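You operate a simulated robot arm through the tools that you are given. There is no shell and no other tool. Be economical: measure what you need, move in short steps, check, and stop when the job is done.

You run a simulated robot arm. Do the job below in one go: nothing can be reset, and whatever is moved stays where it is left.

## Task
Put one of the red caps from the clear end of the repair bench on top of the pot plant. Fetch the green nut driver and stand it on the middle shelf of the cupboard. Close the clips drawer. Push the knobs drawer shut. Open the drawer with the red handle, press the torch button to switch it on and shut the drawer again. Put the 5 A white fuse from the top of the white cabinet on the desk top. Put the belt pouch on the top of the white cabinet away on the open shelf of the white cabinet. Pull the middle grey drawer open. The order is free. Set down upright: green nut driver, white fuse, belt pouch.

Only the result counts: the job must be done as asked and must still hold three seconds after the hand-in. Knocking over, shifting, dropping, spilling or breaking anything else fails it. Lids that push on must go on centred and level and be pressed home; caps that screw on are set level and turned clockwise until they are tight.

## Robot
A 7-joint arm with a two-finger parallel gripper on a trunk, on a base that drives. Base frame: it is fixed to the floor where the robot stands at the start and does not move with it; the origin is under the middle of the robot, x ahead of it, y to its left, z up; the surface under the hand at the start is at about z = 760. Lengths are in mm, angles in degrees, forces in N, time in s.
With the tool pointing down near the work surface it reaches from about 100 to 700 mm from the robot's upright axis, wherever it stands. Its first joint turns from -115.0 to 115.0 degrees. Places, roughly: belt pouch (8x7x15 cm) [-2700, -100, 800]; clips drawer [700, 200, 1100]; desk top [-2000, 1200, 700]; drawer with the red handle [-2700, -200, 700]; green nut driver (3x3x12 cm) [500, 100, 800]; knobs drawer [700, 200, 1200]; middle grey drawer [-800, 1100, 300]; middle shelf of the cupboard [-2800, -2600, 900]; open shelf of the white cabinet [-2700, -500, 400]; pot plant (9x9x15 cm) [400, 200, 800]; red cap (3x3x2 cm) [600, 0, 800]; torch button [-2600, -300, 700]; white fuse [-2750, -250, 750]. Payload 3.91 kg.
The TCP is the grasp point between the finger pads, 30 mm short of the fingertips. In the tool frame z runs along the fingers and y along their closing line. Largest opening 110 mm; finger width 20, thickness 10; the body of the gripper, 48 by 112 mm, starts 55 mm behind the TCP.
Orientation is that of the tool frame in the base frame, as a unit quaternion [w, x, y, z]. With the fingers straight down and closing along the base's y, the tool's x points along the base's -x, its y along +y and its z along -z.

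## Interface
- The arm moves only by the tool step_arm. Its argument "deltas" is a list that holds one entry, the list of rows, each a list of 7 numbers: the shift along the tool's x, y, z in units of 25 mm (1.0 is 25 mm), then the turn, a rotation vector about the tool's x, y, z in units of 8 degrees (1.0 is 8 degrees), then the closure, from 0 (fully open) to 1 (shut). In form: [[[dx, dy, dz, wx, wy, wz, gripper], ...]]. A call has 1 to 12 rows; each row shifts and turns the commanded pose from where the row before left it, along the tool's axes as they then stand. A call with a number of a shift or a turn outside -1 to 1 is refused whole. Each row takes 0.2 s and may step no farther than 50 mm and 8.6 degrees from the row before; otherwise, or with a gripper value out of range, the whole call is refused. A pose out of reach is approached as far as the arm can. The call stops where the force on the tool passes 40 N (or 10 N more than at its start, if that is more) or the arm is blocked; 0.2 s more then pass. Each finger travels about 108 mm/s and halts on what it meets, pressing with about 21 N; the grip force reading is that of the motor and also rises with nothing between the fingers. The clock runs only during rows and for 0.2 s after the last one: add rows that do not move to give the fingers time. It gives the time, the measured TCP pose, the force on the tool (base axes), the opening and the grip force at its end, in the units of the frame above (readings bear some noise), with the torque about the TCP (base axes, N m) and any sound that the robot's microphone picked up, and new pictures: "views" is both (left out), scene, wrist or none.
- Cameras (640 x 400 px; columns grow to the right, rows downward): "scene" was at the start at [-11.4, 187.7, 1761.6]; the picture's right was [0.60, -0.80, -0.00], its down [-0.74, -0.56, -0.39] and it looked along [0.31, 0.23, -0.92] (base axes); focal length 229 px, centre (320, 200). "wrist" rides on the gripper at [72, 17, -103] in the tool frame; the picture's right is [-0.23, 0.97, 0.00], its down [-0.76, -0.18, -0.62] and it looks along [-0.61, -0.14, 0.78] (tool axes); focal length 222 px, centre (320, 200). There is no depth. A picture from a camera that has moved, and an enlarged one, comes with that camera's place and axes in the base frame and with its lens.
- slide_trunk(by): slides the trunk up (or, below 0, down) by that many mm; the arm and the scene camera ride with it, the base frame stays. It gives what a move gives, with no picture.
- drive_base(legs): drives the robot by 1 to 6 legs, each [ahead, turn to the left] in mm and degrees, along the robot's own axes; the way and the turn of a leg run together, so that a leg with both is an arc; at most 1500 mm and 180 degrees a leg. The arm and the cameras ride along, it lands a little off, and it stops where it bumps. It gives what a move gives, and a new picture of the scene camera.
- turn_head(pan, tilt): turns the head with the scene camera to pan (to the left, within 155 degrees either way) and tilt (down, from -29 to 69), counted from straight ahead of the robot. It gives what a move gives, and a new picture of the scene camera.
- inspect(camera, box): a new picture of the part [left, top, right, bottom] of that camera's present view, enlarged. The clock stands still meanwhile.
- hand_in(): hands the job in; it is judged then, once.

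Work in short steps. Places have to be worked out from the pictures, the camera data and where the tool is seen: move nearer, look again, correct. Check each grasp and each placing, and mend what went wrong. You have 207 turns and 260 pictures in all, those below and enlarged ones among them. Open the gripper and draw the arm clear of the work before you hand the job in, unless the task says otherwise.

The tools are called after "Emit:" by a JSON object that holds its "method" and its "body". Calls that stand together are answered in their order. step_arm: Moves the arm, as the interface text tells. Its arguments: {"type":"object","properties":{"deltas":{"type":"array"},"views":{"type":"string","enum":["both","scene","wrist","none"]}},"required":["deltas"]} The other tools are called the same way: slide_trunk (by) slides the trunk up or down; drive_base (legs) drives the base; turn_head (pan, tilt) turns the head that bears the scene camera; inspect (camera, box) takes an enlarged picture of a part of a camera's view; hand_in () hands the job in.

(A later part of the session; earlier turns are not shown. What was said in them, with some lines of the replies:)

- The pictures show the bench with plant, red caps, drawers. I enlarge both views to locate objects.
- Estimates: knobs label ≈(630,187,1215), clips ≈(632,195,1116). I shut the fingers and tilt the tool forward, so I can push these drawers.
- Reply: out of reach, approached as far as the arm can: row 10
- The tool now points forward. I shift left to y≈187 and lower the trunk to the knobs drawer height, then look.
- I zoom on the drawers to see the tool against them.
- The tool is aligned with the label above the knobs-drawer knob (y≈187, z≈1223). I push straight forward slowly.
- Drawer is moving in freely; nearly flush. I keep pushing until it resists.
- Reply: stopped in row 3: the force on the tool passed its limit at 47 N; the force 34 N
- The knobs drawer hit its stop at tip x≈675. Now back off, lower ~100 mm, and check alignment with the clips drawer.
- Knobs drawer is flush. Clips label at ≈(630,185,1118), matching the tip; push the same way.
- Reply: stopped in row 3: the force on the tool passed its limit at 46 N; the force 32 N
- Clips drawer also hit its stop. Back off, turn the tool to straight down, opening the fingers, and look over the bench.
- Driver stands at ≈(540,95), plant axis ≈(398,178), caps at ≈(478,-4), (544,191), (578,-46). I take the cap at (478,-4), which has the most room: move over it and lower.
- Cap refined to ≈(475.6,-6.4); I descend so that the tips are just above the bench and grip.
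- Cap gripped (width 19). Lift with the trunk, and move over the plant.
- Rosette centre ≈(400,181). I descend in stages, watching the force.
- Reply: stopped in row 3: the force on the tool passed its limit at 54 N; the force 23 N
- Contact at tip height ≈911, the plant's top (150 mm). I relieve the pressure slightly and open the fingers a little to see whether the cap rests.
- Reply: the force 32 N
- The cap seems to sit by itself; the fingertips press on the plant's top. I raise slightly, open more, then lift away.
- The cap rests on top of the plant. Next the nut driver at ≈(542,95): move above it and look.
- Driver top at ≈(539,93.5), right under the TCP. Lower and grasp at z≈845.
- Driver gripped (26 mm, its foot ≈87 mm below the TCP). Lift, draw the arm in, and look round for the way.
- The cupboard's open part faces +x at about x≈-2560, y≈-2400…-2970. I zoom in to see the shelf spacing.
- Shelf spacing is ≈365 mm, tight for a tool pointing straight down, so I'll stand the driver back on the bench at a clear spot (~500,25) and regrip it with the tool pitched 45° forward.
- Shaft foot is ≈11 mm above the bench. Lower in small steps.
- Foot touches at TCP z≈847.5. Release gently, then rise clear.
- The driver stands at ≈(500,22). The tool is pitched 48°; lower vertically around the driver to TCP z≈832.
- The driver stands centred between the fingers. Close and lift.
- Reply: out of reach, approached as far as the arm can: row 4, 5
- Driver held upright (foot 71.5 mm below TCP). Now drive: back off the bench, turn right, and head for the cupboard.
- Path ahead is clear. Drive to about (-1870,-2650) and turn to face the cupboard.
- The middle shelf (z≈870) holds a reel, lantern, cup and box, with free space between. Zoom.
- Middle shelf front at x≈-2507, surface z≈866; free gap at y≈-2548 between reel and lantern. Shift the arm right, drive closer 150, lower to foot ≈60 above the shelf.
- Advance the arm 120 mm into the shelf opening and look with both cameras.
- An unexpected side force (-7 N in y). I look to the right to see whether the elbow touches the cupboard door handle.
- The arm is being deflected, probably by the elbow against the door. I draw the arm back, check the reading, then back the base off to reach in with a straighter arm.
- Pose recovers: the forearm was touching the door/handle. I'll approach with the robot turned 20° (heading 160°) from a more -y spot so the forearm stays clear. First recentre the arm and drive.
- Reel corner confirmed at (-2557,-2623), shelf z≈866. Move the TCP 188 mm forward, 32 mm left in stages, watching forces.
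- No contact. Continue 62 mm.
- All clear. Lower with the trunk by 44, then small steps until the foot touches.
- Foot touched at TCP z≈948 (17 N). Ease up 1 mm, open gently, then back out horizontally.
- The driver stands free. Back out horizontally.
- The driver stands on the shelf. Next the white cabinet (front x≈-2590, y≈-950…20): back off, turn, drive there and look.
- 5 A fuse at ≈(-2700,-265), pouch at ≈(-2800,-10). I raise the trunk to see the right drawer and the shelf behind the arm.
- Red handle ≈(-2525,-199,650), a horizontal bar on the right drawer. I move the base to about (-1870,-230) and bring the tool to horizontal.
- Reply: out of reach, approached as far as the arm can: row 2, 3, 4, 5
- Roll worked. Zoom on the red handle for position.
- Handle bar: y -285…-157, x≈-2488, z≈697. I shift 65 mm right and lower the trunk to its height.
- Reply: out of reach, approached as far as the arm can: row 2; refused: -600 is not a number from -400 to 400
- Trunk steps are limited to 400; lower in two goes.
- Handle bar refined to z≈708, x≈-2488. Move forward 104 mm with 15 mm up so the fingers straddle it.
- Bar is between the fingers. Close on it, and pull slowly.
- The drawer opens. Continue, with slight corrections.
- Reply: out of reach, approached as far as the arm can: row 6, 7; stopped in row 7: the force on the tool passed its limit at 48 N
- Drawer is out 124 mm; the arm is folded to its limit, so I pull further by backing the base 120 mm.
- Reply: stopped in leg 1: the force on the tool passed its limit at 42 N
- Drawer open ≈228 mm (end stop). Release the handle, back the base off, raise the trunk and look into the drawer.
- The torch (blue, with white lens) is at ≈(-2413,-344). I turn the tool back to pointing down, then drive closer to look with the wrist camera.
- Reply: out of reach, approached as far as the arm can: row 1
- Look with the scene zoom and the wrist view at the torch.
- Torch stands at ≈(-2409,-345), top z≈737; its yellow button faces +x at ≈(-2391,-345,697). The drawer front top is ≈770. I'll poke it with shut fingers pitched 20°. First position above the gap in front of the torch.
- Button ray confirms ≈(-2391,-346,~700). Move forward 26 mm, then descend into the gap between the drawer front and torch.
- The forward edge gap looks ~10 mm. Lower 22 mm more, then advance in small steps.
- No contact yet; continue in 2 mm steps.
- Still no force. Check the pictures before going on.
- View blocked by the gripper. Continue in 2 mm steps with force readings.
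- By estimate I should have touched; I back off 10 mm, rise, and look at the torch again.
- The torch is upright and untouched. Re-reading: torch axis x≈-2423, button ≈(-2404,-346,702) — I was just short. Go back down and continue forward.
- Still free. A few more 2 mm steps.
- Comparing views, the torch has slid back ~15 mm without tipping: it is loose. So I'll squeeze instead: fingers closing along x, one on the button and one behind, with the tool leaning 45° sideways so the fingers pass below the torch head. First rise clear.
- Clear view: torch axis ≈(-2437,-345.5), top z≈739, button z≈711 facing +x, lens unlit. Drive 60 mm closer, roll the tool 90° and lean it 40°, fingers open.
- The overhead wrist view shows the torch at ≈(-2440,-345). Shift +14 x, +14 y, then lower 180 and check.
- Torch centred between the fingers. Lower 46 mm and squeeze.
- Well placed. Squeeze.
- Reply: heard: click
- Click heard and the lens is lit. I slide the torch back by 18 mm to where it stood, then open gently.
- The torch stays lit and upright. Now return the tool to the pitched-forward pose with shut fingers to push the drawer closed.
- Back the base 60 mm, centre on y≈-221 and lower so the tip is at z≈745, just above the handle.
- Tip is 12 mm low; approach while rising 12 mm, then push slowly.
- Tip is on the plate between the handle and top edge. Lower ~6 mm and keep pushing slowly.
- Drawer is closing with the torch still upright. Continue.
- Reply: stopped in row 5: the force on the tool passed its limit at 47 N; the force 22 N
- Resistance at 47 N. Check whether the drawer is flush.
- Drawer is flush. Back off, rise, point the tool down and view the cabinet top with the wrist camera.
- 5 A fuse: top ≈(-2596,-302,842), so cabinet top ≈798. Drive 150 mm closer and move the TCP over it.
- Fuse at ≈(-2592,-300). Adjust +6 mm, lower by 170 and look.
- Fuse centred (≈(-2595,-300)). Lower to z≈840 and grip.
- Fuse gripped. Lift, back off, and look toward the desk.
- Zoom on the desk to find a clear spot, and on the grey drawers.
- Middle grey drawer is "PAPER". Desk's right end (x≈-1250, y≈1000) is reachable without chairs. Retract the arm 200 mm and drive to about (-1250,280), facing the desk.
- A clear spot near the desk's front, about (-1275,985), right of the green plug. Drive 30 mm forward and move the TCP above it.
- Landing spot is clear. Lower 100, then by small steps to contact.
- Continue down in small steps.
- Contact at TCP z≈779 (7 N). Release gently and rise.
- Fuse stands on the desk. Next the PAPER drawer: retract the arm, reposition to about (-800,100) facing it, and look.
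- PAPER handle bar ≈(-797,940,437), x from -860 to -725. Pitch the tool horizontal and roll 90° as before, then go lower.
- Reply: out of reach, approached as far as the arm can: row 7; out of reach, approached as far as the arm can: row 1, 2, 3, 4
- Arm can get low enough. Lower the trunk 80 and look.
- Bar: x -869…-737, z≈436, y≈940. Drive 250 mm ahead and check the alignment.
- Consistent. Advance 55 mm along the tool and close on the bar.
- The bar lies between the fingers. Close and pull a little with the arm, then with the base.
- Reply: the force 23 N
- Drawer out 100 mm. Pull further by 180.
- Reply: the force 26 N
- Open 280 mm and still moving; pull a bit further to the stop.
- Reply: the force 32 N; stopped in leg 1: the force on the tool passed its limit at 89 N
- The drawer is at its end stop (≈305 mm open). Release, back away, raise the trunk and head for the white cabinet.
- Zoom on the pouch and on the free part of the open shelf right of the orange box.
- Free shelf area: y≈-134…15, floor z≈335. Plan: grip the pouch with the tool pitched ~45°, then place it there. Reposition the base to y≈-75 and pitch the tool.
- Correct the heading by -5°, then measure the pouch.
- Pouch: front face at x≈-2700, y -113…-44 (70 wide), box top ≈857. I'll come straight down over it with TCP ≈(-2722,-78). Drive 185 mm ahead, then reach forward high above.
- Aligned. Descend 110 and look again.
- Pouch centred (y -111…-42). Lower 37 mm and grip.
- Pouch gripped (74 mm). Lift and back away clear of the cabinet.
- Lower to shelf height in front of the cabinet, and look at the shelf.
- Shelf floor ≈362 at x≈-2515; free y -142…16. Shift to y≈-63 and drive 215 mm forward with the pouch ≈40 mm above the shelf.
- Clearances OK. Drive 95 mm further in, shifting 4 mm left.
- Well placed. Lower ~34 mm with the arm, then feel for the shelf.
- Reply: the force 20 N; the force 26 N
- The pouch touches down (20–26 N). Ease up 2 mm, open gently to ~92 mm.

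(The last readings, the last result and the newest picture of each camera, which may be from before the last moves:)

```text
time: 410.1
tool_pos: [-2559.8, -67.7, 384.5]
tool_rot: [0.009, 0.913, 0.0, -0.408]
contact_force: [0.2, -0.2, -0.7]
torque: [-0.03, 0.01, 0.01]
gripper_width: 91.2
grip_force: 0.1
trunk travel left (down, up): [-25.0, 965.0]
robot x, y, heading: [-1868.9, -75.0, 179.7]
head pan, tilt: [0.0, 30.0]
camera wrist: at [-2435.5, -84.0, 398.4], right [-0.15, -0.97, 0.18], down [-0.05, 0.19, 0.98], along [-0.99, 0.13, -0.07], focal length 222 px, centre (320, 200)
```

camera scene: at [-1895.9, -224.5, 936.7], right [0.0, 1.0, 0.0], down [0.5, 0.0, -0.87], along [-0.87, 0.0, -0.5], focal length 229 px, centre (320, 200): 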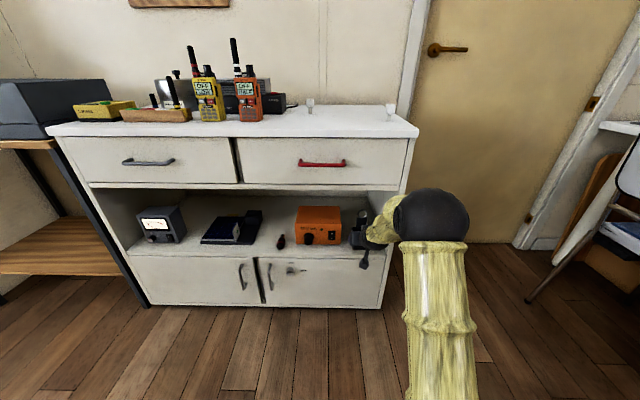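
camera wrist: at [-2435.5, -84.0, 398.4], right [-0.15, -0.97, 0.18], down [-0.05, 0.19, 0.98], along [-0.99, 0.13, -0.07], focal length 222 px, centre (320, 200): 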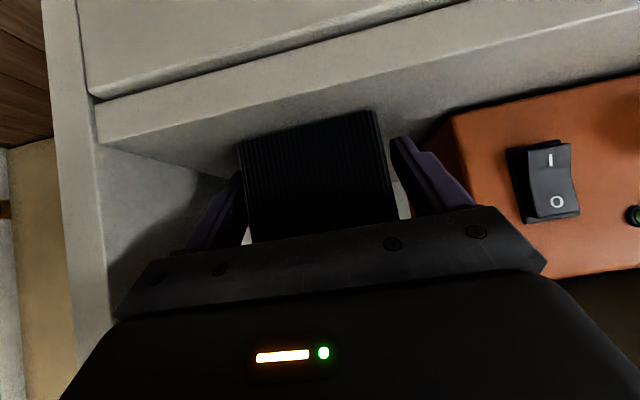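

Released. Raise 6 mm and back out with the base.

Emit:
{"method": "step_arm", "body": {"deltas": [[[-0.18, 0, -0.16, 0, 0, 0, 0.17], [0, 0, 0, 0, 0, 0, 0.17]]], "views": "none"}}

Emit:
{"method": "drive_base", "body": {"legs": [[-250, 0]]}}

Emit:
{"method": "inspect", "body": {"camera": "scene", "box": [270, 120, 430, 240]}}

Emit:
{"method": "inspect", "body": {"camera": "wrist", "box": [0, 0, 640, 400]}}

```text
time: 410.7
tool_pos: [-2560.8, -68.4, 390.8]
tool_rot: [0.009, 0.913, 0.0, -0.407]
contact_force: [0.2, 0.9, 0.0]
torque: [0.0, -0.03, 0.02]
gripper_width: 91.2
grip_force: 0.0
trunk travel left (down, up): [-25.0, 965.0]
robot x, y, heading: [-1868.4, -74.4, 179.9]
head pan, tilt: [0.0, 30.0]
```

```text
time: 412.7
tool_pos: [-2309.0, -70.6, 392.2]
tool_rot: [0.009, 0.913, 0.001, -0.407]
contact_force: [-0.3, 0.1, -0.3]
torque: [-0.01, -0.01, 0.03]
gripper_width: 91.5
grip_force: 0.3
trunk travel left (down, up): [-25.0, 965.0]
robot x, y, heading: [-1619.4, -72.3, -180.0]
head pan, tilt: [0.0, 30.0]
camera scene: at [-1645.7, -224.4, 936.5], right [0.0, 1.0, 0.0], down [0.5, 0.0, -0.87], along [-0.87, 0.0, -0.5], focal length 229 px, centre (320, 200)
```

scene: 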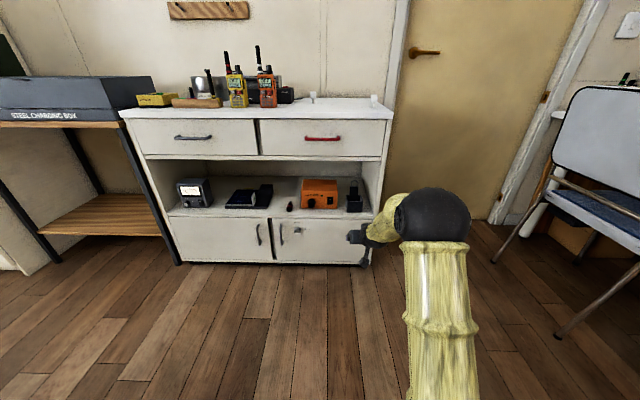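

```text
3.33 times, centred on (350, 180) of scene
camera zoom: at [-1645.7, -224.4, 936.5], right [0.0, 1.0, 0.0], down [0.5, 0.0, -0.87], along [-0.87, 0.0, -0.5], focal length 762 px, centre (220, 267)
```

zoom: 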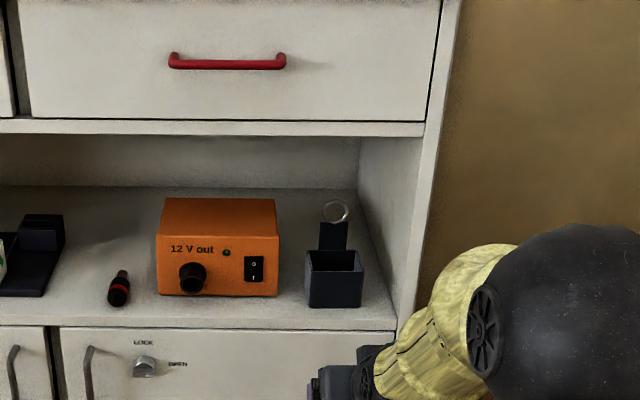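

```text
1.00 times, centred on (320, 200) of wrist (not enlarged: the box is as wide or as high as the picture)
camera zoom: at [-2184.9, -86.1, 404.5], right [-0.14, -0.97, 0.18], down [-0.05, 0.19, 0.98], along [-0.99, 0.13, -0.07], focal length 222 px, centre (320, 200)
```

zoom: 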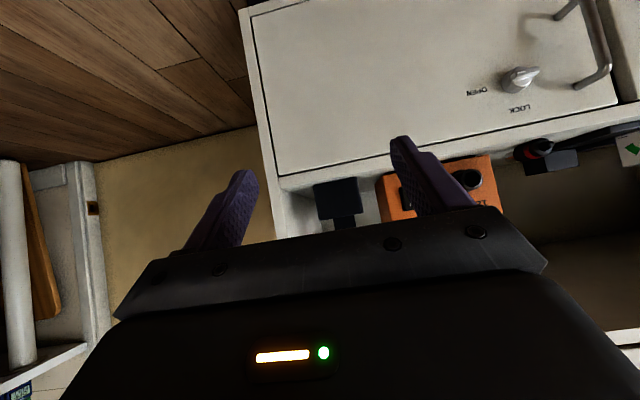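

The pouch stands upright on the open shelf, and the other jobs were each checked when done. The gripper is open and clear, so I hand in.

Emit:
{"method": "hand_in", "body": {}}

```text
The job is handed in.
```

I did all eight jobs and handed the work in; each looked right when I checked it right after doing it, but I made no final round of the room.

- **Red cap:** it rests on top of the pot plant.
- **Nut driver:** it stands upright on the middle shelf of the cupboard.
- **Clips and knobs drawers:** both are shut flush.
- **Torch:** it clicked and stayed lit. My first try at the button slid it about 15 mm, so I moved it back to about where it was before closing the drawer with the red handle.
- **5 A fuse:** it stands on the desk top, near the right front edge.
- **Belt pouch:** it stands upright on the open shelf, to the right of the orange 12 V box.
- **Middle grey drawer (PAPER):** it is pulled open to its stop, about 300 mm.
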